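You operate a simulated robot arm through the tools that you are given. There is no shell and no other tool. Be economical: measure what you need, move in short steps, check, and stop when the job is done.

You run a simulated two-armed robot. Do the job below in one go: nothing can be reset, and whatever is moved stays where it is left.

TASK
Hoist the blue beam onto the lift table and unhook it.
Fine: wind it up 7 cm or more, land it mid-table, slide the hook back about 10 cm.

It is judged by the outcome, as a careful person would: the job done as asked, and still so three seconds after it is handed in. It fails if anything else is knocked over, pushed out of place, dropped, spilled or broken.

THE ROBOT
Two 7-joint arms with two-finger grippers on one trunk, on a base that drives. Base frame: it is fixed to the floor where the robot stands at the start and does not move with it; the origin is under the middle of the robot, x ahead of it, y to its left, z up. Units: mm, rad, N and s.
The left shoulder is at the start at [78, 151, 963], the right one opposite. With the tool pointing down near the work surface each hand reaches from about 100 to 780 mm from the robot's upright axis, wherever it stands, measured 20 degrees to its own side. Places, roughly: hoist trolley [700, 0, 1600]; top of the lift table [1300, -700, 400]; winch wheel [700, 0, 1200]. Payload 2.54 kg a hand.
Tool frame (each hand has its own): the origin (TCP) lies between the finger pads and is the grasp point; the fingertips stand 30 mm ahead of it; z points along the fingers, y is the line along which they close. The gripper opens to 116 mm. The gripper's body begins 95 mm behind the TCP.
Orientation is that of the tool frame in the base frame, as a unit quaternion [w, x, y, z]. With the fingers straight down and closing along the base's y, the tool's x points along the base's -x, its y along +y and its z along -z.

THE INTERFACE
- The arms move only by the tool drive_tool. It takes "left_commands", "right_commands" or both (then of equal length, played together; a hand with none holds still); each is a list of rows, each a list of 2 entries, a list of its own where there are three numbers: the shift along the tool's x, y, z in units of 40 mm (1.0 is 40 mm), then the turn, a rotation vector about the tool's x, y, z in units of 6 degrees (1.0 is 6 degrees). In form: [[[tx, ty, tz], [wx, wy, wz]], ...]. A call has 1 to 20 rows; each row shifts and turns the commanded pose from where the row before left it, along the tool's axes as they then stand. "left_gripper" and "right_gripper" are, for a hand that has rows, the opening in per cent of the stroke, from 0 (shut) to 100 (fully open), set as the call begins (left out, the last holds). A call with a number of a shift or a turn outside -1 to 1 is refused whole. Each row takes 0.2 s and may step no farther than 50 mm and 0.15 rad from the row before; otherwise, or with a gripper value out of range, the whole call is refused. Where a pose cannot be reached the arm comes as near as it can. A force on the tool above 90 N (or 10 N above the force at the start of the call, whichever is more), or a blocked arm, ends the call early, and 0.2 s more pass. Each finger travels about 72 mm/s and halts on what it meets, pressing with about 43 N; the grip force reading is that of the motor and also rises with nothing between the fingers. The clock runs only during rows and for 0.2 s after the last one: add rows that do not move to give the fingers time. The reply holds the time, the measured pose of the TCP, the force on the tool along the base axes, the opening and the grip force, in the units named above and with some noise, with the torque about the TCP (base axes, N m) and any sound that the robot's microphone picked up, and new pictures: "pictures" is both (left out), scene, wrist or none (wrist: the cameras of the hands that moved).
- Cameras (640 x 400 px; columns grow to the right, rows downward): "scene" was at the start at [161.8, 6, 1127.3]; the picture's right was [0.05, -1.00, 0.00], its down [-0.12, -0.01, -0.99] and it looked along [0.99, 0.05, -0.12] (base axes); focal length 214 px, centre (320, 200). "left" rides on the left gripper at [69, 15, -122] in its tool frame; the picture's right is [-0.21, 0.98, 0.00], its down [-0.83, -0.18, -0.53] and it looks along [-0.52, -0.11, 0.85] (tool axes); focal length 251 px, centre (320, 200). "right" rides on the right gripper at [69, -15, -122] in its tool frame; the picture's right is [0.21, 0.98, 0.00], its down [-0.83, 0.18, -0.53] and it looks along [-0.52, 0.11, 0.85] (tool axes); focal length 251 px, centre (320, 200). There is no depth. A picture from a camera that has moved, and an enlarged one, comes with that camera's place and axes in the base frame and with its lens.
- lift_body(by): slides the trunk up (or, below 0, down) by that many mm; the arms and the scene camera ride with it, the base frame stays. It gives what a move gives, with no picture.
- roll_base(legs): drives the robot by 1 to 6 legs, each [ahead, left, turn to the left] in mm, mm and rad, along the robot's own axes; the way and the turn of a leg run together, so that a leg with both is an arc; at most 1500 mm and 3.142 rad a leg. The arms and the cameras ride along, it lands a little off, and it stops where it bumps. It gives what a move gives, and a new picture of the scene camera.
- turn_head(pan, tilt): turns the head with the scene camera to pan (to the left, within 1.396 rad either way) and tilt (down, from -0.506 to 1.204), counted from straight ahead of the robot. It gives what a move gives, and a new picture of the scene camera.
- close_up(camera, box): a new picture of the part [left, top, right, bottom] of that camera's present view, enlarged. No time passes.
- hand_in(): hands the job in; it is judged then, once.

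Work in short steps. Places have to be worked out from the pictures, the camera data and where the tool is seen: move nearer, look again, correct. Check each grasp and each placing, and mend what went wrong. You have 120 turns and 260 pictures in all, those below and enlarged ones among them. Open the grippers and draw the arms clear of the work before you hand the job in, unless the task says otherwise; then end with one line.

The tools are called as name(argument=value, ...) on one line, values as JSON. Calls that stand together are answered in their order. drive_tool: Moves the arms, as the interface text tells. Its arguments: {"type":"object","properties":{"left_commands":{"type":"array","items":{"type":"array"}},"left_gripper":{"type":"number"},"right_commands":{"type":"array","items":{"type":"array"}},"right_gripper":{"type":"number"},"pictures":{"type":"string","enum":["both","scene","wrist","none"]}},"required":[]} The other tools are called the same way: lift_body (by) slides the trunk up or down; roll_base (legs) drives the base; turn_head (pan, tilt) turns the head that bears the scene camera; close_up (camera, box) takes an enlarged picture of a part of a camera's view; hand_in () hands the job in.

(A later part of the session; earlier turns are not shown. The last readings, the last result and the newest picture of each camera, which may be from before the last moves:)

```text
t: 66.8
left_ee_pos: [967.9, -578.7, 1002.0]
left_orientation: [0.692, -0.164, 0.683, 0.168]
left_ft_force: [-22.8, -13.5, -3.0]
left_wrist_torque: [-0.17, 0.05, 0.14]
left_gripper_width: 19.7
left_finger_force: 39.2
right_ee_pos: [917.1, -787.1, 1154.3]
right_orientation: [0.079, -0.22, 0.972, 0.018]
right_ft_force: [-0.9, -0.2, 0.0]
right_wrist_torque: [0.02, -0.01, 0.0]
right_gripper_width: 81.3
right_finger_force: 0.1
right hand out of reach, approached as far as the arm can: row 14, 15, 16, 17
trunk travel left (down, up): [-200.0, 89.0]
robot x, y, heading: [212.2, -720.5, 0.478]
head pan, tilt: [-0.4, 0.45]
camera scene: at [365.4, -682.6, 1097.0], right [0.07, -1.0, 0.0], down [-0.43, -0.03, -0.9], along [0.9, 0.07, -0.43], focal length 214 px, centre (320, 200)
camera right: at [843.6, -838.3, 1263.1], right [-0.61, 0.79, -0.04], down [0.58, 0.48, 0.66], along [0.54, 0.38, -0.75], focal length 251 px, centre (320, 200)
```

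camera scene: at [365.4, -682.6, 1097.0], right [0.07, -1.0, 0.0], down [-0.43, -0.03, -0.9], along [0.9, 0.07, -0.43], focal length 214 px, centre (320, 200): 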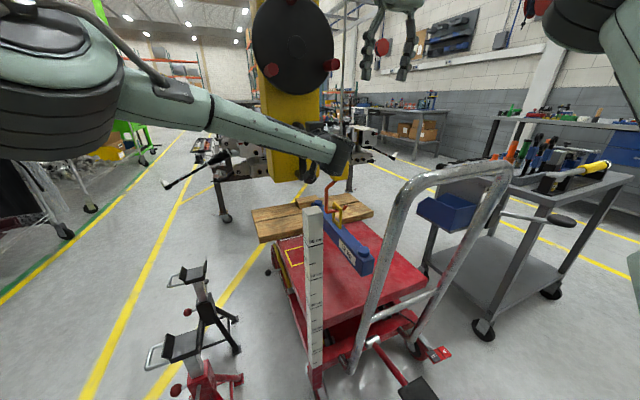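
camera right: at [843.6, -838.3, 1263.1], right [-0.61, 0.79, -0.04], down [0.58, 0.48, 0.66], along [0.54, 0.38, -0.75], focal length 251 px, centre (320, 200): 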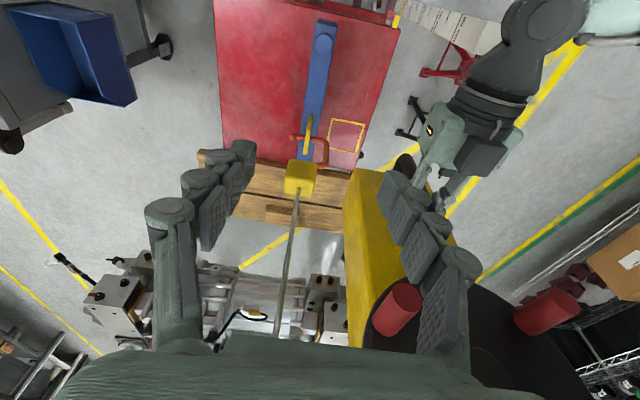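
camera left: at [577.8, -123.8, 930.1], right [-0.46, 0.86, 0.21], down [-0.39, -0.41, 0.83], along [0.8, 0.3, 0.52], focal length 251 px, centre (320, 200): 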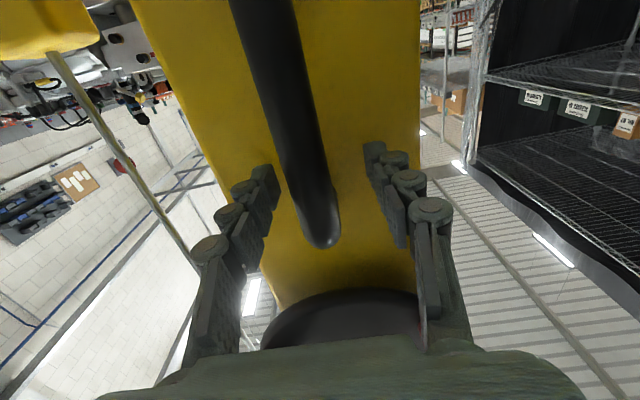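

Top view: beam about 45 mm short of the table's middle across the rail; planks lie near the beam's far end. Move the last 45 mm, then inspect the clearance to the planks.

roll_base(legs=[[0, -45, 0]])

close_up(camera="right", box=[190, 0, 430, 240])

close_up(camera="scene", box=[240, 150, 440, 275])

```text
t: 68.0
left_ee_pos: [989.1, -622.1, 1004.1]
left_orientation: [0.692, -0.162, 0.683, 0.167]
left_ft_force: [-10.6, -19.6, 0.7]
left_wrist_torque: [-0.2, 0.03, 0.03]
left_gripper_width: 19.3
left_finger_force: 39.8
right_ee_pos: [938.3, -827.2, 1152.7]
right_orientation: [0.079, -0.22, 0.972, 0.017]
right_ft_force: [-0.4, 0.7, 0.0]
right_wrist_torque: [-0.09, -0.03, 0.01]
right_gripper_width: 81.3
right_finger_force: 0.1
trunk travel left (down, up): [-200.0, 89.0]
robot x, y, heading: [234.6, -759.5, 0.469]
head pan, tilt: [-0.4, 0.45]
camera scene: at [387.0, -723.4, 1097.0], right [0.07, -1.0, 0.0], down [-0.43, -0.03, -0.9], along [0.9, 0.07, -0.43], focal length 214 px, centre (320, 200)
```

scene: 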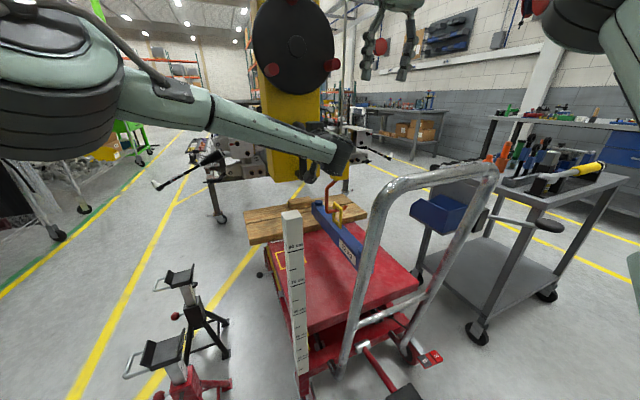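

```text
1.67 times, centred on (310, 120) of right
camera zoom: at [865.2, -879.6, 1262.5], right [-0.61, 0.79, -0.04], down [0.58, 0.48, 0.66], along [0.54, 0.38, -0.75], focal length 419 px, centre (337, 333)
```

zoom: 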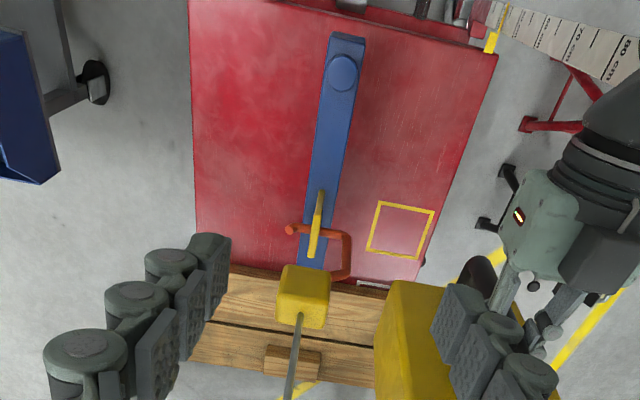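

```text
3.20 times, centred on (340, 212) of scene
camera zoom: at [387.0, -723.4, 1097.0], right [0.07, -1.0, 0.0], down [-0.43, -0.03, -0.9], along [0.9, 0.07, -0.43], focal length 686 px, centre (256, 160)
```

zoom: 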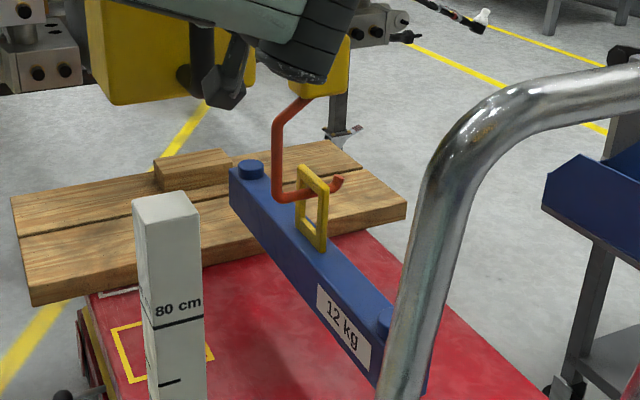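

Beam is centred across the table, parallel to it, with ~3 cm to the planks at its far end. Now bring the right hand back to horizontal beside the wheel.

drive_tool(right_commands=[[[0, 0, 0], [0, -1, 0]], [[0, 0, 0], [0, -1, 0]], [[0, 0, 0], [0, -1, 0]], [[0, 0, 0], [0, -1, 0]], [[0, 0, 0], [0, -1, 0]], [[0, 0, 0], [0, -1, 0]], [[0, 0, 0], [0, -1, 0]], [[0, 0, 0], [0, -1, 0]], [[0, 0, 0], [0, -1, 0]], [[0, 0, 0], [0, -1, 0]], [[0, 0, 0], [0, -1, 0]], [[0, 0, 0], [0, -1, 0]], [[0, 0, 0], [0, -1, 0]], [[0, 0, 0], [-0.4, -0.45, 0]], [[0, 0.9, 0], [0, 0, 0]], [[0, 0.9, 0], [0, 0, 0]], [[0, 0, 0], [0, 0, 0]]], right_gripper=100, pictures="both")

```text
t: 71.6
left_ee_pos: [988.1, -619.9, 1002.9]
left_orientation: [0.692, -0.162, 0.684, 0.166]
left_ft_force: [-10.0, -8.9, 4.7]
left_wrist_torque: [-0.32, 0.05, 0.21]
left_gripper_width: 19.4
left_finger_force: 39.0
right_ee_pos: [905.2, -762.3, 1150.8]
right_orientation: [0.686, -0.171, 0.686, 0.17]
right_ft_force: [0.7, 0.3, -0.8]
right_wrist_torque: [0.02, 0.0, 0.04]
right_gripper_width: 116.3
right_finger_force: 0.1
trunk travel left (down, up): [-200.0, 89.0]
robot x, y, heading: [233.4, -762.9, 0.472]
head pan, tilt: [-0.4, 0.45]
camera scene: at [386.9, -723.1, 1096.9], right [0.07, -1.0, 0.0], down [-0.43, -0.03, -0.9], along [0.9, 0.07, -0.43], focal length 214 px, centre (320, 200)
camera right: at [804.1, -833.4, 1082.3], right [-0.46, 0.86, -0.22], down [-0.56, -0.09, 0.83], along [0.69, 0.5, 0.52], focal length 251 px, centre (320, 200)
```

scene: 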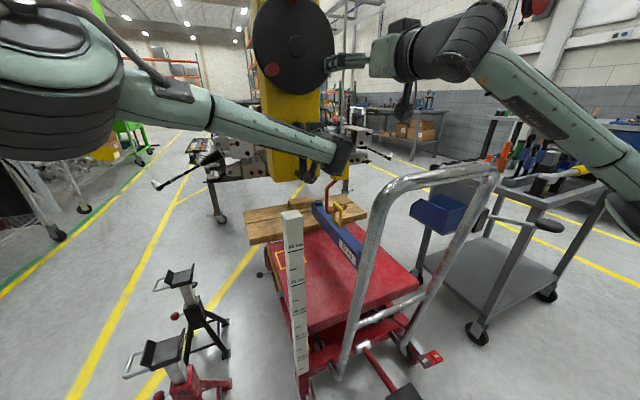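
right: 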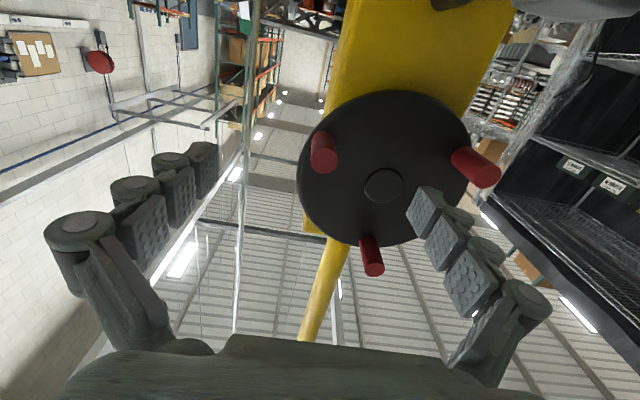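

Solved knob position from the image: tip is 85 mm ahead, 9.5 mm left, 22 mm up of the TCP. Move on and close.

drive_tool(right_commands=[[[-0.545, 0.24, 0], [0, 0, 0]], [[0, 0, 0.8], [0, 0, 0]], [[0, 0, 0.8], [0, 0, 0]], [[0, 0, 0.72], [0, 0, 0]], [[0, 0, 0], [0, 0, 0]]], right_gripper=100, pictures="wrist")

```text
t: 72.8
left_ee_pos: [988.4, -621.5, 1002.6]
left_orientation: [0.692, -0.161, 0.684, 0.166]
left_ft_force: [-10.1, -8.0, 5.0]
left_wrist_torque: [-0.31, 0.09, 0.13]
left_gripper_width: 19.6
left_finger_force: 38.9
right_ee_pos: [982.8, -712.6, 1175.6]
right_orientation: [0.686, -0.171, 0.686, 0.17]
right_ft_force: [0.0, 0.1, -0.3]
right_wrist_torque: [0.02, 0.0, 0.04]
right_gripper_width: 115.8
right_finger_force: 0.0
trunk travel left (down, up): [-200.0, 89.0]
robot x, y, heading: [234.0, -762.2, 0.469]
head pan, tilt: [-0.4, 0.45]
camera right: at [881.4, -782.9, 1106.9], right [-0.46, 0.86, -0.22], down [-0.56, -0.09, 0.83], along [0.69, 0.5, 0.52], focal length 251 px, centre (320, 200)
```

right: 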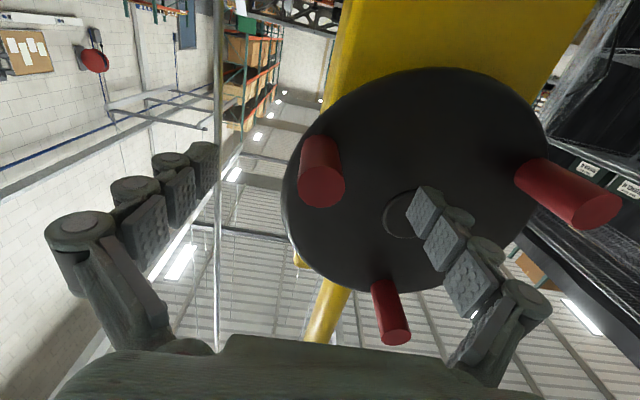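

Advance 8 mm more and close.

drive_tool(right_commands=[[[0, 0, 0.2], [0, 0, 0]], [[0, 0, 0], [0, 0, 0]]], right_gripper=100, pictures="none")

drive_tool(right_commands=[[[0, 0, 0], [0, 0, 0]], [[0, 0, 0], [0, 0, 0]], [[0, 0, 0], [0, 0, 0]], [[0, 0, 0], [0, 0, 0]], [[0, 0, 0], [0, 0, 0]], [[0, 0, 0], [0, 0, 0]]], right_gripper=0, pictures="wrist")

```text
t: 73.4
left_ee_pos: [988.9, -622.5, 1003.0]
left_orientation: [0.692, -0.162, 0.684, 0.166]
left_ft_force: [-10.6, -9.0, 4.6]
left_wrist_torque: [-0.33, 0.05, 0.12]
left_gripper_width: 19.1
left_finger_force: 39.4
right_ee_pos: [988.6, -707.9, 1175.5]
right_orientation: [0.686, -0.171, 0.686, 0.169]
right_ft_force: [1.0, 0.0, 0.3]
right_wrist_torque: [0.01, -0.04, 0.01]
right_gripper_width: 115.9
right_finger_force: 0.0
trunk travel left (down, up): [-200.0, 89.0]
robot x, y, heading: [233.4, -760.7, 0.471]
head pan, tilt: [-0.4, 0.45]
```

```text
t: 74.8
left_ee_pos: [987.2, -620.9, 1002.8]
left_orientation: [0.691, -0.163, 0.684, 0.168]
left_ft_force: [28.4, 6.9, -11.8]
left_wrist_torque: [-0.27, -0.08, 0.16]
left_gripper_width: 19.2
left_finger_force: 39.6
right_ee_pos: [986.5, -713.6, 1181.0]
right_orientation: [0.691, -0.168, 0.683, 0.169]
right_ft_force: [-51.7, -32.8, 3.1]
right_wrist_torque: [-0.12, 0.35, 0.08]
right_gripper_width: 23.6
right_finger_force: 45.1
trunk travel left (down, up): [-200.0, 89.0]
robot x, y, heading: [236.4, -761.0, 0.468]
head pan, tilt: [-0.4, 0.45]
camera right: at [886.2, -784.3, 1110.8], right [-0.45, 0.87, -0.22], down [-0.56, -0.09, 0.82], along [0.69, 0.49, 0.53], focal length 251 px, centre (320, 200)
```

right: 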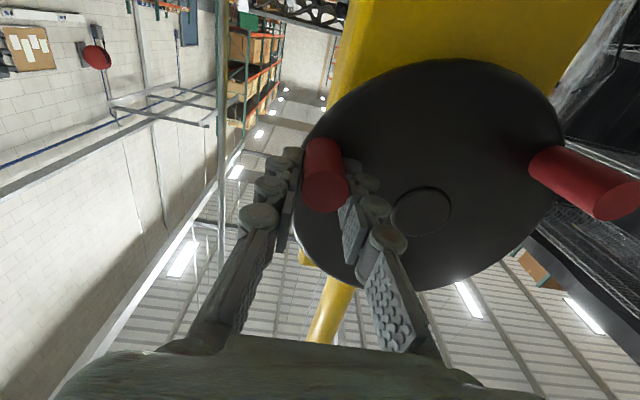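

Back off the disc ~7 mm and lower by turning counter-clockwise 90° (~5–6 cm).

drive_tool(right_commands=[[[0, 0, -0.17], [0, 0, 0]], [[-0.2199, -0.0589, 0], [0, 0, 0]], [[-0.2249, -0.0356, 0], [0, 0, 0]], [[-0.2274, -0.0119, 0], [0, 0, 0]], [[-0.2274, 0.0119, 0], [0, 0, 0]], [[-0.2249, 0.0356, 0], [0, 0, 0]], [[-0.2199, 0.0589, 0], [0, 0, 0]], [[-0.2126, 0.0816, 0], [0, 0, 0]], [[-0.2029, 0.1034, 0], [0, 0, 0]], [[-0.191, 0.124, 0], [0, 0, 0]], [[-0.177, 0.1433, 0], [0, 0, 0]], [[-0.161, 0.161, 0], [0, 0, 0]], [[-0.1433, 0.177, 0], [0, 0, 0]], [[-0.124, 0.191, 0], [0, 0, 0]], [[-0.1034, 0.2029, 0], [0, 0, 0]], [[-0.0816, 0.2126, 0], [0, 0, 0]], [[0, 0, 0], [0, 0, 0]]], pictures="both")

close_up(camera="scene", box=[240, 150, 440, 275])

```text
t: 78.4
left_ee_pos: [989.4, -620.8, 1002.0]
left_orientation: [0.692, -0.163, 0.683, 0.167]
left_ft_force: [-14.1, -5.4, 1.7]
left_wrist_torque: [-0.29, 0.09, -0.01]
left_gripper_width: 19.6
left_finger_force: 39.4
right_ee_pos: [956.0, -660.3, 1284.4]
right_orientation: [0.686, -0.17, 0.686, 0.169]
right_ft_force: [0.0, -0.3, -1.2]
right_wrist_torque: [0.01, -0.01, 0.05]
right_gripper_width: 0.0
right_finger_force: 28.7
trunk travel left (down, up): [-200.0, 89.0]
robot x, y, heading: [233.1, -762.7, 0.468]
head pan, tilt: [-0.4, 0.45]
camera scene: at [386.9, -722.7, 1096.9], right [0.07, -1.0, 0.0], down [-0.43, -0.03, -0.9], along [0.9, 0.07, -0.43], focal length 214 px, centre (320, 200)
camera right: at [856.5, -732.3, 1215.7], right [-0.46, 0.86, -0.22], down [-0.56, -0.09, 0.83], along [0.69, 0.5, 0.52], focal length 251 px, centre (320, 200)
```

scene: 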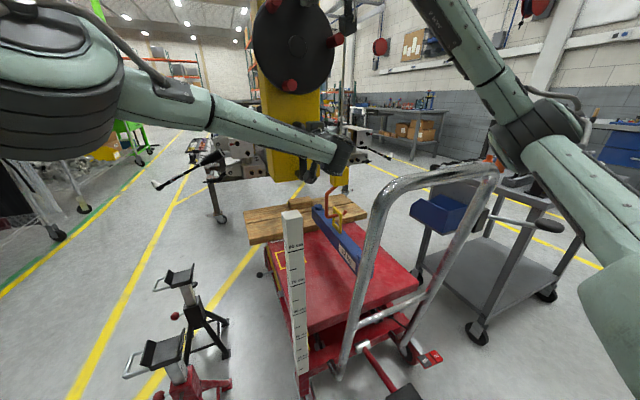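
right: 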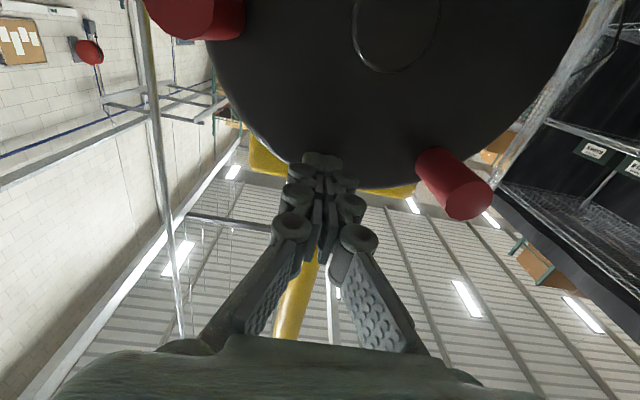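

```text
3.20 times, centred on (340, 212) of scene
camera zoom: at [386.9, -722.7, 1096.9], right [0.07, -1.0, 0.0], down [-0.43, -0.03, -0.9], along [0.9, 0.07, -0.43], focal length 686 px, centre (256, 160)
```

zoom: 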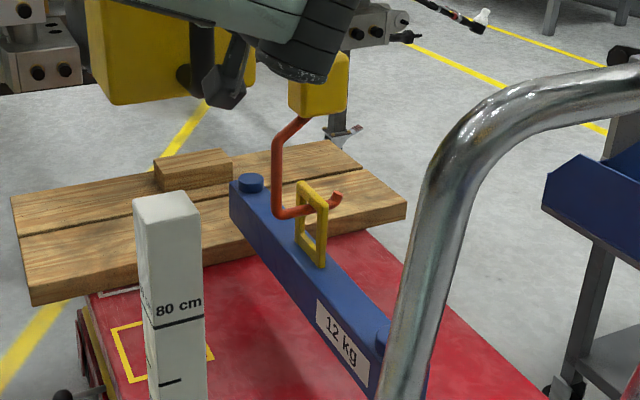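

The knob slipped after ~35° (vertical drive relied on friction only), but the winch held. I'll re-grip with the tool rolled so the fingers close tangentially, and co-rotate the wrist with the wheel. Retreat, shift in front of the right-hand knob and roll +78°.

drive_tool(right_commands=[[[0, 0, -0.9], [0, 0, 0]], [[0, 0, -0.9], [0, 0, 0]], [[0.79, -0.78, 0], [0, 0, 0]], [[0.79, -0.78, 0], [0, 0, 0]], [[0, 0, 0], [0, 0, 1]], [[0, 0, 0], [0, 0, 1]], [[0, 0, 0], [0, 0, 1]], [[0, 0, 0], [0, 0, 1]], [[0, 0, 0], [0, 0, 1]], [[0, 0, 0], [0, 0, 1]], [[0, 0, 0], [0, 0, 1]], [[0, 0, 0], [0, 0, 1]], [[0, 0, 0], [0, 0, 1]], [[0, 0, 0], [0, 0, 1]], [[0, 0, 0], [0, 0, 1]], [[0, 0, 0], [0, 0, 1]], [[0, 0, 0], [0, 0, 1]], [[0, 0, 0], [0, 0, 0]]], right_gripper=100, pictures="both")

```text
t: 82.2
left_ee_pos: [989.5, -620.7, 1003.6]
left_orientation: [0.692, -0.162, 0.683, 0.166]
left_ft_force: [-11.9, -6.3, 3.5]
left_wrist_torque: [-0.31, 0.08, 0.11]
left_gripper_width: 19.5
left_finger_force: 39.2
right_ee_pos: [920.4, -749.6, 1221.4]
right_orientation: [0.425, 0.3, 0.641, 0.564]
right_ft_force: [-0.9, -1.2, -1.1]
right_wrist_torque: [-0.01, -0.02, 0.01]
right_gripper_width: 116.0
right_finger_force: 0.0
trunk travel left (down, up): [-200.0, 89.0]
robot x, y, heading: [230.9, -761.5, 0.471]
head pan, tilt: [-0.4, 0.45]
camera scene: at [386.8, -722.8, 1097.0], right [0.07, -1.0, 0.0], down [-0.43, -0.03, -0.9], along [0.9, 0.07, -0.43], focal length 214 px, centre (320, 200)
camera right: at [784.0, -751.3, 1192.2], right [-0.19, 0.37, 0.91], down [-0.11, -0.93, 0.35], along [0.97, -0.03, 0.22], focal length 251 px, centre (320, 200)
```

scene: 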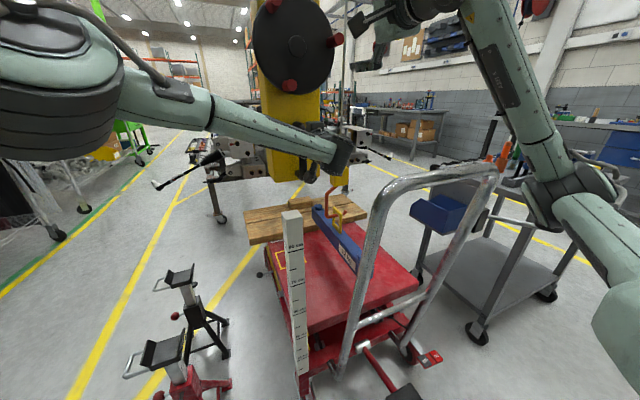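
right: 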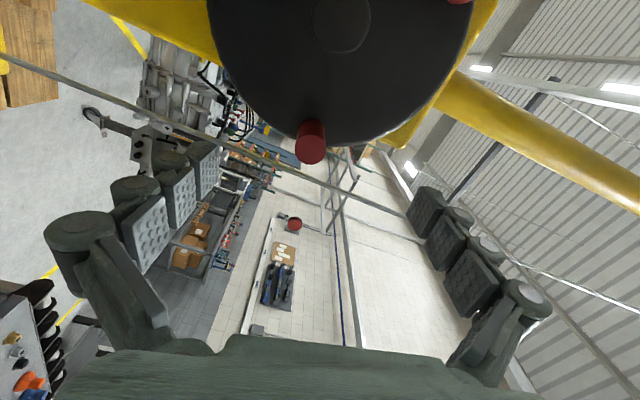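

Knob is in front between the fingers; correct slightly (tool x −7, y −6 mm), advance 65 mm and check.

drive_tool(right_commands=[[[-0.18, -0.15, 0], [0, 0, 0]], [[0, 0, 0.8], [0, 0, 0]], [[0, 0, 0.8], [0, 0, 0]], [[0, 0, 0], [0, 0, 0]]], right_gripper=100, pictures="wrist")

```text
t: 83.2
left_ee_pos: [987.7, -620.6, 1002.3]
left_orientation: [0.692, -0.162, 0.684, 0.166]
left_ft_force: [-11.9, -5.9, 2.8]
left_wrist_torque: [-0.24, -0.02, 0.11]
left_gripper_width: 19.6
left_finger_force: 39.5
right_ee_pos: [982.8, -726.8, 1217.5]
right_orientation: [0.427, 0.298, 0.641, 0.564]
right_ft_force: [0.7, 0.2, -0.5]
right_wrist_torque: [0.03, -0.04, -0.02]
right_gripper_width: 115.9
right_finger_force: 0.1
trunk travel left (down, up): [-200.0, 89.0]
robot x, y, heading: [234.8, -762.7, 0.469]
head pan, tilt: [-0.4, 0.45]
camera right: at [844.7, -728.0, 1188.6], right [-0.19, 0.37, 0.91], down [-0.11, -0.93, 0.35], along [0.97, -0.03, 0.22], focal length 251 px, centre (320, 200)
```

right: 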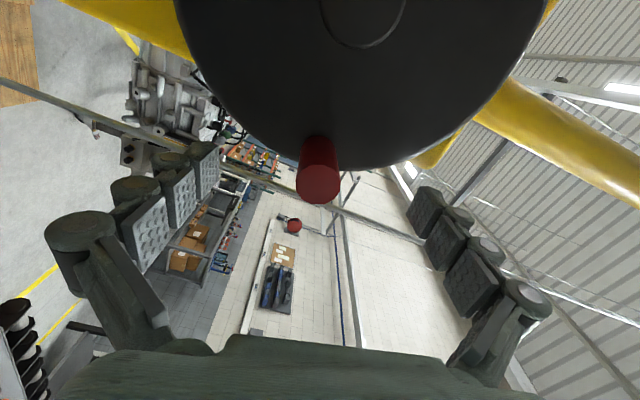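

Advance 11 mm and close.

drive_tool(right_commands=[[[-0.05, -0.04, 0.28], [0, 0, 0]], [[0, 0, 0], [0, 0, 0]]], right_gripper=100, pictures="none")

drive_tool(right_commands=[[[0, 0, 0], [0, 0, 0]], [[0, 0, 0], [0, 0, 0]], [[0, 0, 0], [0, 0, 0]], [[0, 0, 0], [0, 0, 0]], [[0, 0, 0], [0, 0, 0]], [[0, 0, 0], [0, 0, 0]]], right_gripper=0, pictures="wrist")

```text
t: 83.8
left_ee_pos: [989.0, -620.5, 1003.3]
left_orientation: [0.692, -0.161, 0.684, 0.166]
left_ft_force: [-12.0, -6.2, 4.2]
left_wrist_torque: [-0.27, 0.06, 0.1]
left_gripper_width: 19.5
left_finger_force: 39.0
right_ee_pos: [993.7, -723.9, 1214.8]
right_orientation: [0.427, 0.3, 0.641, 0.563]
right_ft_force: [0.0, -0.4, 0.2]
right_wrist_torque: [0.01, 0.03, 0.04]
right_gripper_width: 116.1
right_finger_force: 0.1
trunk travel left (down, up): [-200.0, 89.0]
robot x, y, heading: [230.8, -758.8, 0.473]
head pan, tilt: [-0.4, 0.45]
```

```text
t: 85.2
left_ee_pos: [988.4, -620.6, 1002.4]
left_orientation: [0.692, -0.162, 0.683, 0.167]
left_ft_force: [3.4, -0.7, -3.2]
left_wrist_torque: [-0.21, -0.06, 0.16]
left_gripper_width: 19.3
left_finger_force: 39.4
right_ee_pos: [992.3, -724.7, 1219.5]
right_orientation: [0.428, 0.299, 0.638, 0.566]
right_ft_force: [-8.4, -8.3, 13.4]
right_wrist_torque: [0.73, 0.02, -0.01]
right_gripper_width: 23.5
right_finger_force: 45.5
trunk travel left (down, up): [-200.0, 89.0]
robot x, y, heading: [235.0, -761.6, 0.473]
head pan, tilt: [-0.4, 0.45]
camera right: at [854.4, -726.4, 1190.0], right [-0.2, 0.36, 0.91], down [-0.11, -0.93, 0.35], along [0.97, -0.04, 0.23], focal length 251 px, centre (320, 200)
```

right: 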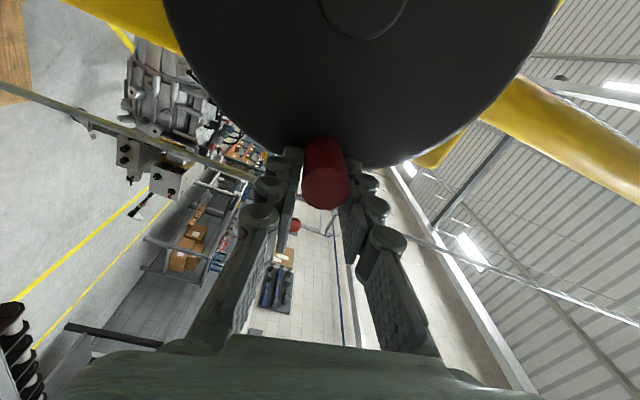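

Solid grip with fingers tangential. Now co-rotate counter-clockwise 90° (15 rows).

drive_tool(right_commands=[[[0.006, 0.23, 0], [0, 0, -1]], [[0.006, 0.23, 0], [0, 0, -1]], [[0.006, 0.23, 0], [0, 0, -1]], [[0.006, 0.23, 0], [0, 0, -1]], [[0.006, 0.23, 0], [0, 0, -1]], [[0.006, 0.23, 0], [0, 0, -1]], [[0.006, 0.23, 0], [0, 0, -1]], [[0.006, 0.23, 0], [0, 0, -1]], [[0, 0, 0], [0, 0, 0]]], pictures="wrist")

close_up(camera="scene", box=[240, 150, 440, 275])

```text
t: 87.2
left_ee_pos: [988.2, -620.5, 1002.3]
left_orientation: [0.692, -0.162, 0.684, 0.166]
left_ft_force: [-5.6, 8.3, -8.1]
left_wrist_torque: [-0.15, -0.16, -0.26]
left_gripper_width: 19.5
left_finger_force: 39.2
right_ee_pos: [974.4, -691.2, 1276.6]
right_orientation: [0.621, 0.014, 0.705, 0.342]
right_ft_force: [-4.1, -16.6, 15.2]
right_wrist_torque: [-0.27, 0.02, -0.45]
right_gripper_width: 23.2
right_finger_force: 45.3
trunk travel left (down, up): [-200.0, 89.0]
robot x, y, heading: [232.4, -759.5, 0.473]
head pan, tilt: [-0.4, 0.45]
camera right: at [857.3, -730.1, 1209.0], right [-0.44, 0.84, 0.3], down [-0.36, -0.47, 0.8], along [0.82, 0.25, 0.51], focal length 251 px, centre (320, 200)
```

right: 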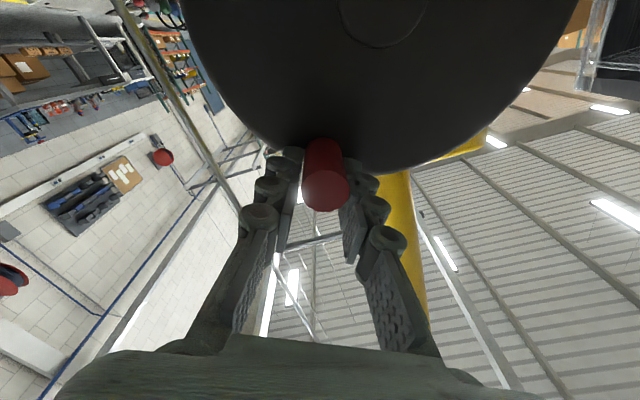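

```text
3.20 times, centred on (340, 212) of scene
camera zoom: at [386.5, -723.6, 1097.1], right [0.07, -1.0, 0.0], down [-0.43, -0.03, -0.9], along [0.9, 0.07, -0.43], focal length 686 px, centre (256, 160)
```

zoom: 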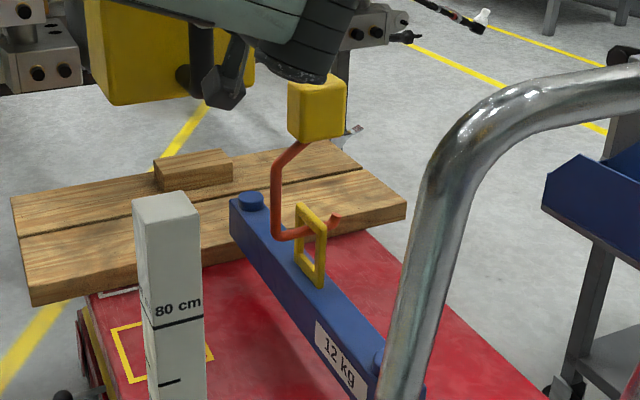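

Works well. Continue 48° more.

drive_tool(right_commands=[[[0.006, 0.23, 0], [0, 0, -1]], [[0.006, 0.23, 0], [0, 0, -1]], [[0.006, 0.23, 0], [0, 0, -1]], [[0.006, 0.23, 0], [0, 0, -1]], [[0.006, 0.23, 0], [0, 0, -1]], [[0.006, 0.23, 0], [0, 0, -1]], [[0.006, 0.23, 0], [0, 0, -1]], [[0.006, 0.23, 0], [0, 0, -1]], [[0, 0, 0], [0, 0, 0]]], pictures="wrist")

close_up(camera="scene", box=[240, 150, 440, 275])

```text
t: 89.2
left_ee_pos: [988.4, -621.1, 1001.9]
left_orientation: [0.692, -0.162, 0.684, 0.165]
left_ft_force: [-9.5, -5.6, -4.9]
left_wrist_torque: [-0.1, 0.09, 0.07]
left_gripper_width: 19.3
left_finger_force: 38.6
right_ee_pos: [939.6, -622.9, 1289.3]
right_orientation: [0.709, -0.278, 0.645, 0.062]
right_ft_force: [16.3, 13.1, 35.8]
right_wrist_torque: [0.38, -1.13, -0.18]
right_gripper_width: 23.2
right_finger_force: 44.7
trunk travel left (down, up): [-200.0, 89.0]
robot x, y, heading: [234.5, -762.1, 0.468]
head pan, tilt: [-0.4, 0.45]
camera right: at [849.2, -713.5, 1227.5], right [-0.4, 0.76, -0.51], down [-0.68, 0.12, 0.72], along [0.61, 0.64, 0.47], focal length 251 px, centre (320, 200)
```

right: 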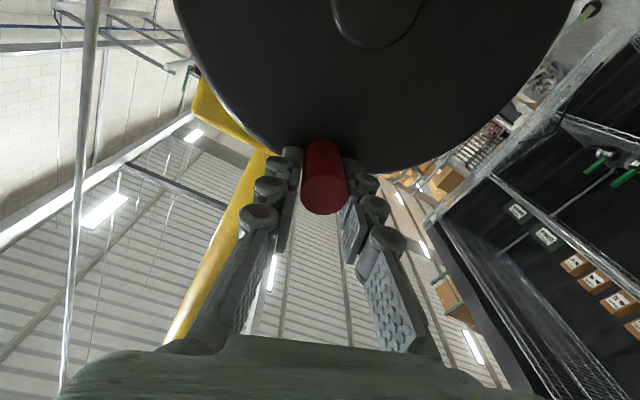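

```text
3.20 times, centred on (340, 212) of scene
camera zoom: at [386.5, -721.5, 1097.0], right [0.07, -1.0, 0.0], down [-0.43, -0.03, -0.9], along [0.9, 0.06, -0.43], focal length 686 px, centre (256, 160)
```

zoom: 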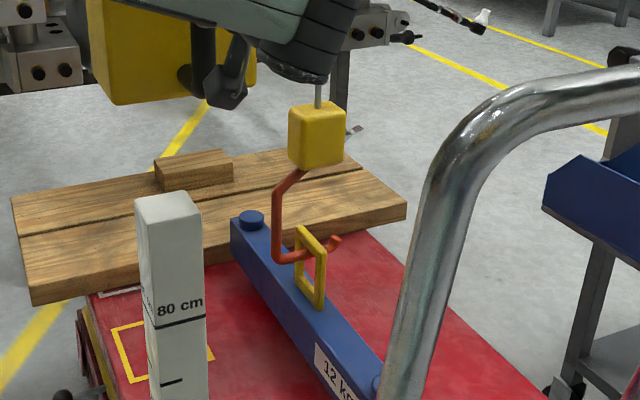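

Check the clearance between the beam's far end and the planks before landing.

close_up(camera="scene", box=[290, 190, 370, 240])

close_up(camera="scene", box=[320, 200, 440, 320])

```text
8.00 times, centred on (330, 215) of scene
camera zoom: at [386.5, -721.5, 1097.0], right [0.07, -1.0, 0.0], down [-0.43, -0.03, -0.9], along [0.9, 0.06, -0.43], focal length 1716 px, centre (240, 80)
```

zoom: 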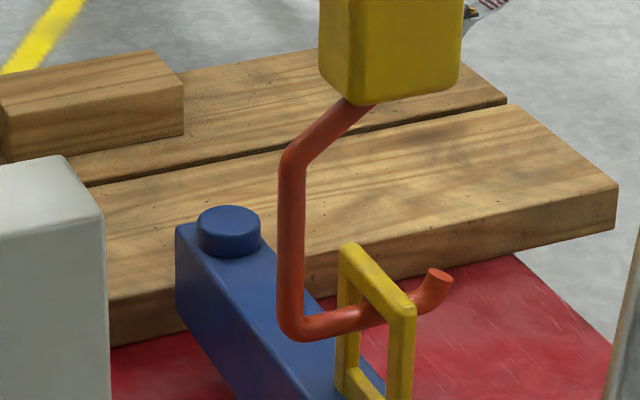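

```text
3.33 times, centred on (380, 260) of scene
camera zoom: at [386.5, -721.5, 1097.0], right [0.07, -1.0, 0.0], down [-0.43, -0.03, -0.9], along [0.9, 0.06, -0.43], focal length 715 px, centre (120, 0)
```

zoom: 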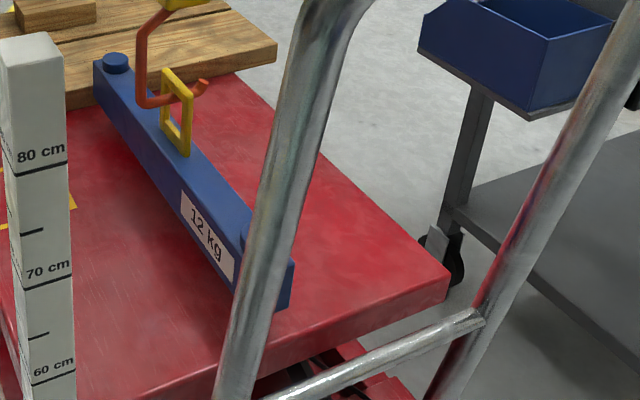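

Beam clears the planks (~3–5 cm) and is inside the table edge. Continue lowering 42°.

drive_tool(right_commands=[[[-0.04, 0.23, 0], [0, 0, -1]], [[0.006, 0.23, 0], [0, 0, -1]], [[0.006, 0.23, 0], [0, 0, -1]], [[0.006, 0.23, 0], [0, 0, -1]], [[0.006, 0.23, 0], [0, 0, -1]], [[0.006, 0.23, 0], [0, 0, -1]], [[0.006, 0.23, 0], [0, 0, -1]], [[0, 0, 0], [0, 0, 0]]], pictures="wrist")

close_up(camera="scene", box=[280, 190, 400, 265])

```text
t: 91.0
left_ee_pos: [987.7, -621.3, 1002.1]
left_orientation: [0.692, -0.162, 0.684, 0.165]
left_ft_force: [8.5, -21.7, -1.8]
left_wrist_torque: [-0.1, -0.06, 0.65]
left_gripper_width: 19.5
left_finger_force: 39.2
right_ee_pos: [914.0, -574.9, 1249.5]
right_orientation: [0.682, -0.495, 0.502, -0.193]
right_ft_force: [-6.3, 27.9, 23.5]
right_wrist_torque: [0.16, -0.69, 0.48]
right_gripper_width: 23.1
right_finger_force: 45.6
trunk travel left (down, up): [-200.0, 89.0]
robot x, y, heading: [233.1, -759.1, 0.472]
head pan, tilt: [-0.4, 0.45]
camera right: at [839.6, -694.4, 1228.5], right [-0.14, 0.26, -0.95], down [-0.86, 0.45, 0.25], along [0.5, 0.85, 0.16], focal length 251 px, centre (320, 200)
```

right: 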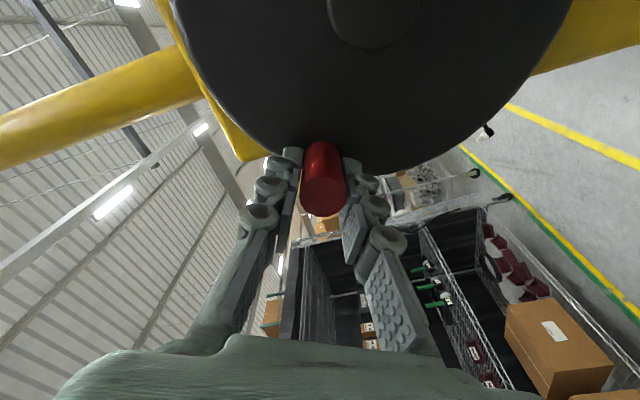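

```text
5.33 times, centred on (340, 228) of scene
camera zoom: at [386.3, -721.3, 1096.9], right [0.07, -1.0, 0.0], down [-0.43, -0.03, -0.9], along [0.9, 0.06, -0.43], focal length 1144 px, centre (213, 53)
```

zoom: 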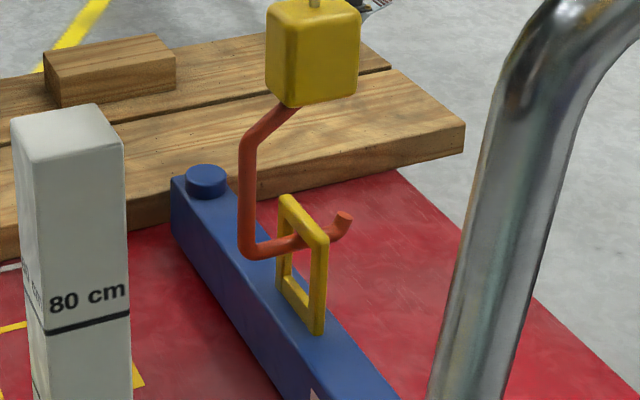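

The beam seems to be just touching down. Lower ~24° more to slacken the hook to mid-eye, then look.

drive_tool(right_commands=[[[0.006, 0.23, 0], [0, 0, -1]], [[0.006, 0.23, 0], [0, 0, -1]], [[0.006, 0.23, 0], [0, 0, -1]], [[0.006, 0.23, 0], [0, 0, -1]], [[0, 0, 0], [0, 0, 0]]], pictures="none")

close_up(camera="scene", box=[280, 190, 400, 265])

```text
t: 92.2
left_ee_pos: [988.4, -620.7, 1002.9]
left_orientation: [0.692, -0.161, 0.684, 0.164]
left_ft_force: [6.8, -25.6, 5.6]
left_wrist_torque: [-0.33, 0.22, 0.63]
left_gripper_width: 19.5
left_finger_force: 39.3
right_ee_pos: [909.1, -565.4, 1214.6]
right_orientation: [0.626, -0.589, 0.391, -0.329]
right_ft_force: [-7.6, 32.9, 11.7]
right_wrist_torque: [-0.04, -0.38, 0.51]
right_gripper_width: 23.3
right_finger_force: 45.2
trunk travel left (down, up): [-200.0, 89.0]
robot x, y, heading: [234.2, -760.5, 0.476]
head pan, tilt: [-0.4, 0.45]
```

```text
5.33 times, centred on (340, 228) of scene
camera zoom: at [386.3, -720.9, 1096.9], right [0.07, -1.0, 0.0], down [-0.43, -0.03, -0.9], along [0.9, 0.06, -0.43], focal length 1144 px, centre (213, 53)
```

zoom: 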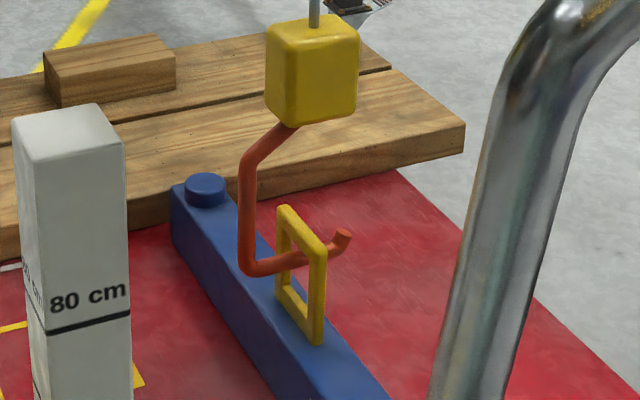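

Beam dropped ~1 cm more and hook moved further, so it has now probably landed. Another 18°.

drive_tool(right_commands=[[[0.006, 0.23, 0], [0, 0, -1]], [[0.006, 0.23, 0], [0, 0, -1]], [[0.006, 0.23, 0], [0, 0, -1]], [[0, 0, 0], [0, 0, 0]]], pictures="none")

close_up(camera="scene", box=[280, 190, 400, 265])

```text
t: 93.2
left_ee_pos: [989.2, -621.2, 1003.1]
left_orientation: [0.692, -0.162, 0.683, 0.166]
left_ft_force: [7.2, -26.2, 8.0]
left_wrist_torque: [-0.28, 0.11, 0.74]
left_gripper_width: 19.4
left_finger_force: 39.6
right_ee_pos: [908.0, -564.9, 1185.4]
right_orientation: [-0.566, 0.644, -0.295, 0.423]
right_ft_force: [-13.4, 29.9, 2.1]
right_wrist_torque: [-0.15, -0.3, 0.72]
right_gripper_width: 23.0
right_finger_force: 45.1
trunk travel left (down, up): [-200.0, 89.0]
robot x, y, heading: [236.9, -759.6, 0.474]
head pan, tilt: [-0.4, 0.45]
```

```text
5.33 times, centred on (340, 228) of scene
camera zoom: at [386.3, -721.3, 1096.9], right [0.07, -1.0, 0.0], down [-0.43, -0.03, -0.9], along [0.9, 0.06, -0.43], focal length 1144 px, centre (213, 53)
```

zoom: 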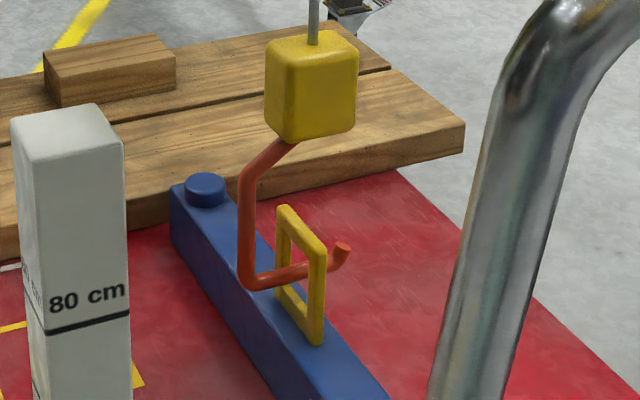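

The eye stayed put while the hook dropped to mid-hole: beam landed, hook slack. Release the knob, retreat, and take the right hand off to the right.

drive_tool(right_commands=[[[0, 0, 0], [0, 0, 0]], [[0, 0, 0], [0, 0, 0]], [[0, 0, 0], [0, 0, 0]], [[0, 0, -0.8], [0, 0, 0]], [[0, 0, -0.8], [0, 0, 0]], [[0.8, 0, -0.3], [0, 0, 0]], [[0.8, 0, 0], [0, 0, 0]], [[0.8, 0, 0], [0, 0, 0]], [[0.8, 0, 0], [0, 0, 0]], [[0.8, 0, 0], [0, 0, 0]], [[0, 0, 0], [0, 0, 0]]], right_gripper=60, pictures="scene")

close_up(camera="scene", box=[280, 190, 400, 265])

```text
t: 95.6
left_ee_pos: [988.4, -619.7, 1002.0]
left_orientation: [0.692, -0.163, 0.683, 0.167]
left_ft_force: [-18.5, -5.3, -0.1]
left_wrist_torque: [-0.22, 0.03, 0.03]
left_gripper_width: 19.5
left_finger_force: 39.7
right_ee_pos: [878.9, -646.7, 1177.3]
right_orientation: [-0.566, 0.639, -0.3, 0.427]
right_ft_force: [-0.4, 0.0, 0.2]
right_wrist_torque: [-0.01, 0.0, -0.03]
right_gripper_width: 69.8
right_finger_force: 0.1
right hand out of reach, approached as far as the arm can: row 6, 7, 8, 9, 10
trunk travel left (down, up): [-200.0, 89.0]
robot x, y, heading: [234.0, -762.0, 0.468]
head pan, tilt: [-0.4, 0.45]
camera scene: at [386.5, -722.6, 1097.0], right [0.07, -1.0, 0.0], down [-0.43, -0.03, -0.9], along [0.9, 0.07, -0.43], focal length 214 px, centre (320, 200)
```

scene: 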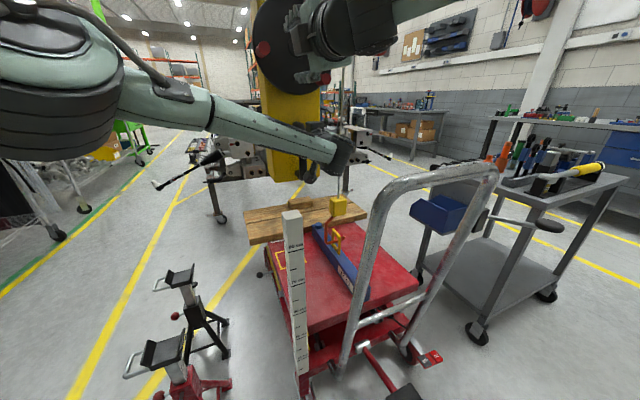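

```text
5.33 times, centred on (340, 228) of scene
camera zoom: at [386.5, -722.6, 1097.0], right [0.07, -1.0, 0.0], down [-0.43, -0.03, -0.9], along [0.9, 0.07, -0.43], focal length 1144 px, centre (213, 53)
```

zoom: 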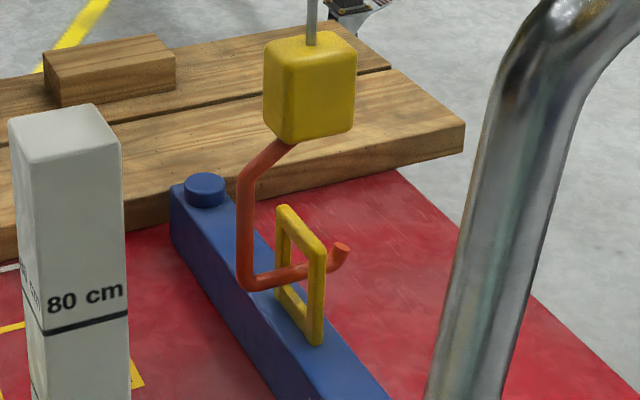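

Unroll the right wrist in place and move the hand right, clear of the wheel.

drive_tool(right_commands=[[[0, 0, -0.2], [0, 0, 1]], [[0, 0, 0], [0, 0, 1]], [[0, 0, 0], [0, 0, 1]], [[0, 0, 0], [0, 0, 1]], [[0, 0, 0], [0, 0, 1]], [[0, 0, 0], [0, 0, 1]], [[0, 0, 0], [0, 0, 1]], [[0, 0, 0], [0, 0, 1]], [[0, 0, 0], [0, 0, 1]], [[0, 0, 0], [0, 0, 1]], [[0, 0, 0], [0, 0, 1]], [[0, 0, 0], [0, 0, 1]], [[0, 0, 0], [0, 0, 1]], [[0, 0, 0], [0, 0, 1]], [[0, 0, 0], [0, 0, 1]], [[0, -0.9, 0], [0, 0, 1]], [[0, -0.9, 0], [0, 0, 1]], [[0, -0.9, 0], [0, 0, 0]], [[0, -0.9, 0], [0, 0, 0]], [[0, 0, 0], [0, 0, 0]]], pictures="both")

```text
t: 99.8
left_ee_pos: [989.0, -621.2, 1002.9]
left_orientation: [0.693, -0.161, 0.683, 0.166]
left_ft_force: [-19.4, -3.3, -1.7]
left_wrist_torque: [-0.15, -0.04, -0.06]
left_gripper_width: 19.5
left_finger_force: 39.4
right_ee_pos: [936.8, -776.6, 1188.7]
right_orientation: [0.686, -0.171, 0.686, 0.17]
right_ft_force: [0.8, 1.3, -0.5]
right_wrist_torque: [0.02, 0.03, -0.02]
right_gripper_width: 69.1
right_finger_force: 0.1
trunk travel left (down, up): [-200.0, 89.0]
robot x, y, heading: [232.9, -763.1, 0.471]
head pan, tilt: [-0.4, 0.45]
camera scene: at [386.6, -722.5, 1097.0], right [0.07, -1.0, 0.0], down [-0.43, -0.03, -0.9], along [0.9, 0.07, -0.43], focal length 214 px, centre (320, 200)
camera right: at [836.2, -848.6, 1119.5], right [-0.46, 0.86, -0.22], down [-0.56, -0.09, 0.83], along [0.69, 0.5, 0.52], focal length 251 px, centre (320, 200)
```

scene: 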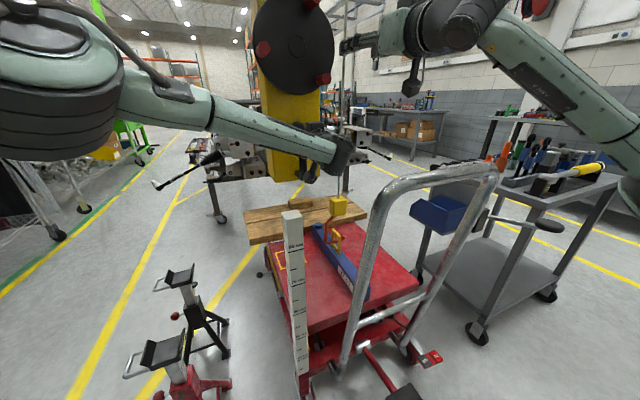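
right: 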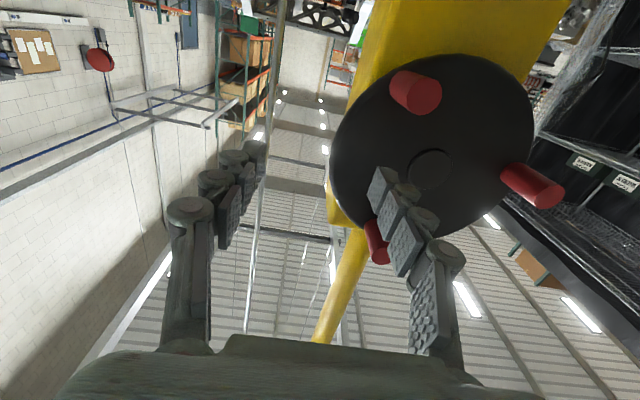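

Right hand is clear. Now slide the trolley back gently: left hand 50 mm along −rail, then look at the hook in the eye.

drive_tool(left_commands=[[[0, 0.15, 0], [0, 0, 0]], [[0, 0.15, 0], [0, 0, 0]], [[0, 0.15, 0], [0, 0, 0]], [[0, 0.15, 0], [0, 0, 0]], [[0, 0.15, 0], [0, 0, 0]], [[0, 0.15, 0], [0, 0, 0]], [[0, 0.15, 0], [0, 0, 0]], [[0, 0.15, 0], [0, 0, 0]], [[0, 0, 0], [0, 0, 0]], [[0, 0, 0], [0, 0, 0]]], pictures="none")

close_up(camera="scene", box=[280, 190, 400, 265])

```text
t: 102.0
left_ee_pos: [965.7, -577.8, 1003.0]
left_orientation: [0.692, -0.163, 0.684, 0.167]
left_ft_force: [-9.1, -9.9, 3.2]
left_wrist_torque: [-0.32, 0.17, 0.18]
left_gripper_width: 19.2
left_finger_force: 39.5
right_ee_pos: [936.6, -777.4, 1187.2]
right_orientation: [0.686, -0.171, 0.687, 0.169]
right_ft_force: [-0.5, -0.7, 0.9]
right_wrist_torque: [0.01, 0.0, 0.0]
right_gripper_width: 69.5
right_finger_force: 0.1
trunk travel left (down, up): [-200.0, 89.0]
robot x, y, heading: [230.3, -761.1, 0.469]
head pan, tilt: [-0.4, 0.45]
```

```text
5.33 times, centred on (340, 228) of scene
camera zoom: at [387.1, -723.1, 1096.9], right [0.07, -1.0, 0.0], down [-0.43, -0.03, -0.9], along [0.9, 0.07, -0.43], focal length 1144 px, centre (213, 53)
```

zoom: 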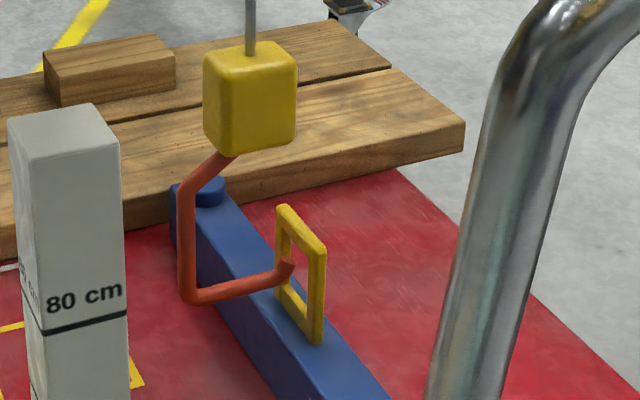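

The hook tip is coming out cleanly; beam hasn't moved. Another 54 mm.

drive_tool(left_commands=[[[0, 0.15, 0], [0, 0, 0]], [[0, 0.15, 0], [0, 0, 0]], [[0, 0.15, 0], [0, 0, 0]], [[0, 0.15, 0], [0, 0, 0]], [[0, 0.15, 0], [0, 0, 0]], [[0, 0.15, 0], [0, 0, 0]], [[0, 0.15, 0], [0, 0, 0]], [[0, 0.15, 0], [0, 0, 0]], [[0, 0.15, 0], [0, 0, 0]], [[0, 0, 0], [0, 0, 0]], [[0, 0, 0], [0, 0, 0]]], pictures="none")

close_up(camera="scene", box=[260, 180, 400, 270])

```text
t: 104.4
left_ee_pos: [940.4, -529.9, 1002.4]
left_orientation: [0.691, -0.163, 0.684, 0.168]
left_ft_force: [-19.7, -15.4, -4.2]
left_wrist_torque: [-0.06, -0.44, 0.16]
left_gripper_width: 19.5
left_finger_force: 39.5
right_ee_pos: [937.2, -778.8, 1187.5]
right_orientation: [0.686, -0.171, 0.686, 0.17]
right_ft_force: [0.3, 0.1, 0.3]
right_wrist_torque: [-0.04, 0.0, -0.02]
right_gripper_width: 69.5
right_finger_force: 0.1
trunk travel left (down, up): [-200.0, 89.0]
robot x, y, heading: [233.1, -761.2, 0.472]
head pan, tilt: [-0.4, 0.45]
```

```text
4.44 times, centred on (330, 225) of scene
camera zoom: at [386.6, -723.4, 1096.9], right [0.07, -1.0, 0.0], down [-0.43, -0.03, -0.9], along [0.9, 0.07, -0.43], focal length 953 px, centre (276, 89)
```

zoom: 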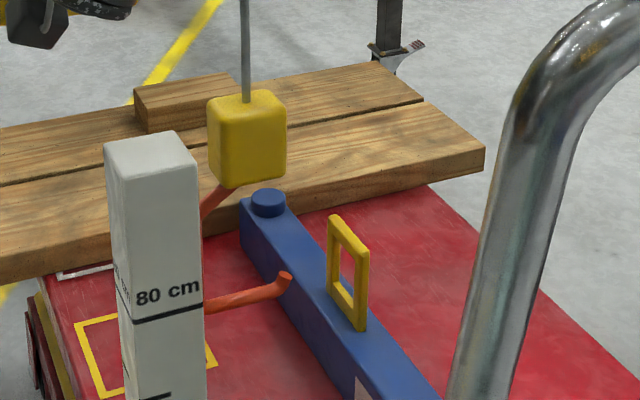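

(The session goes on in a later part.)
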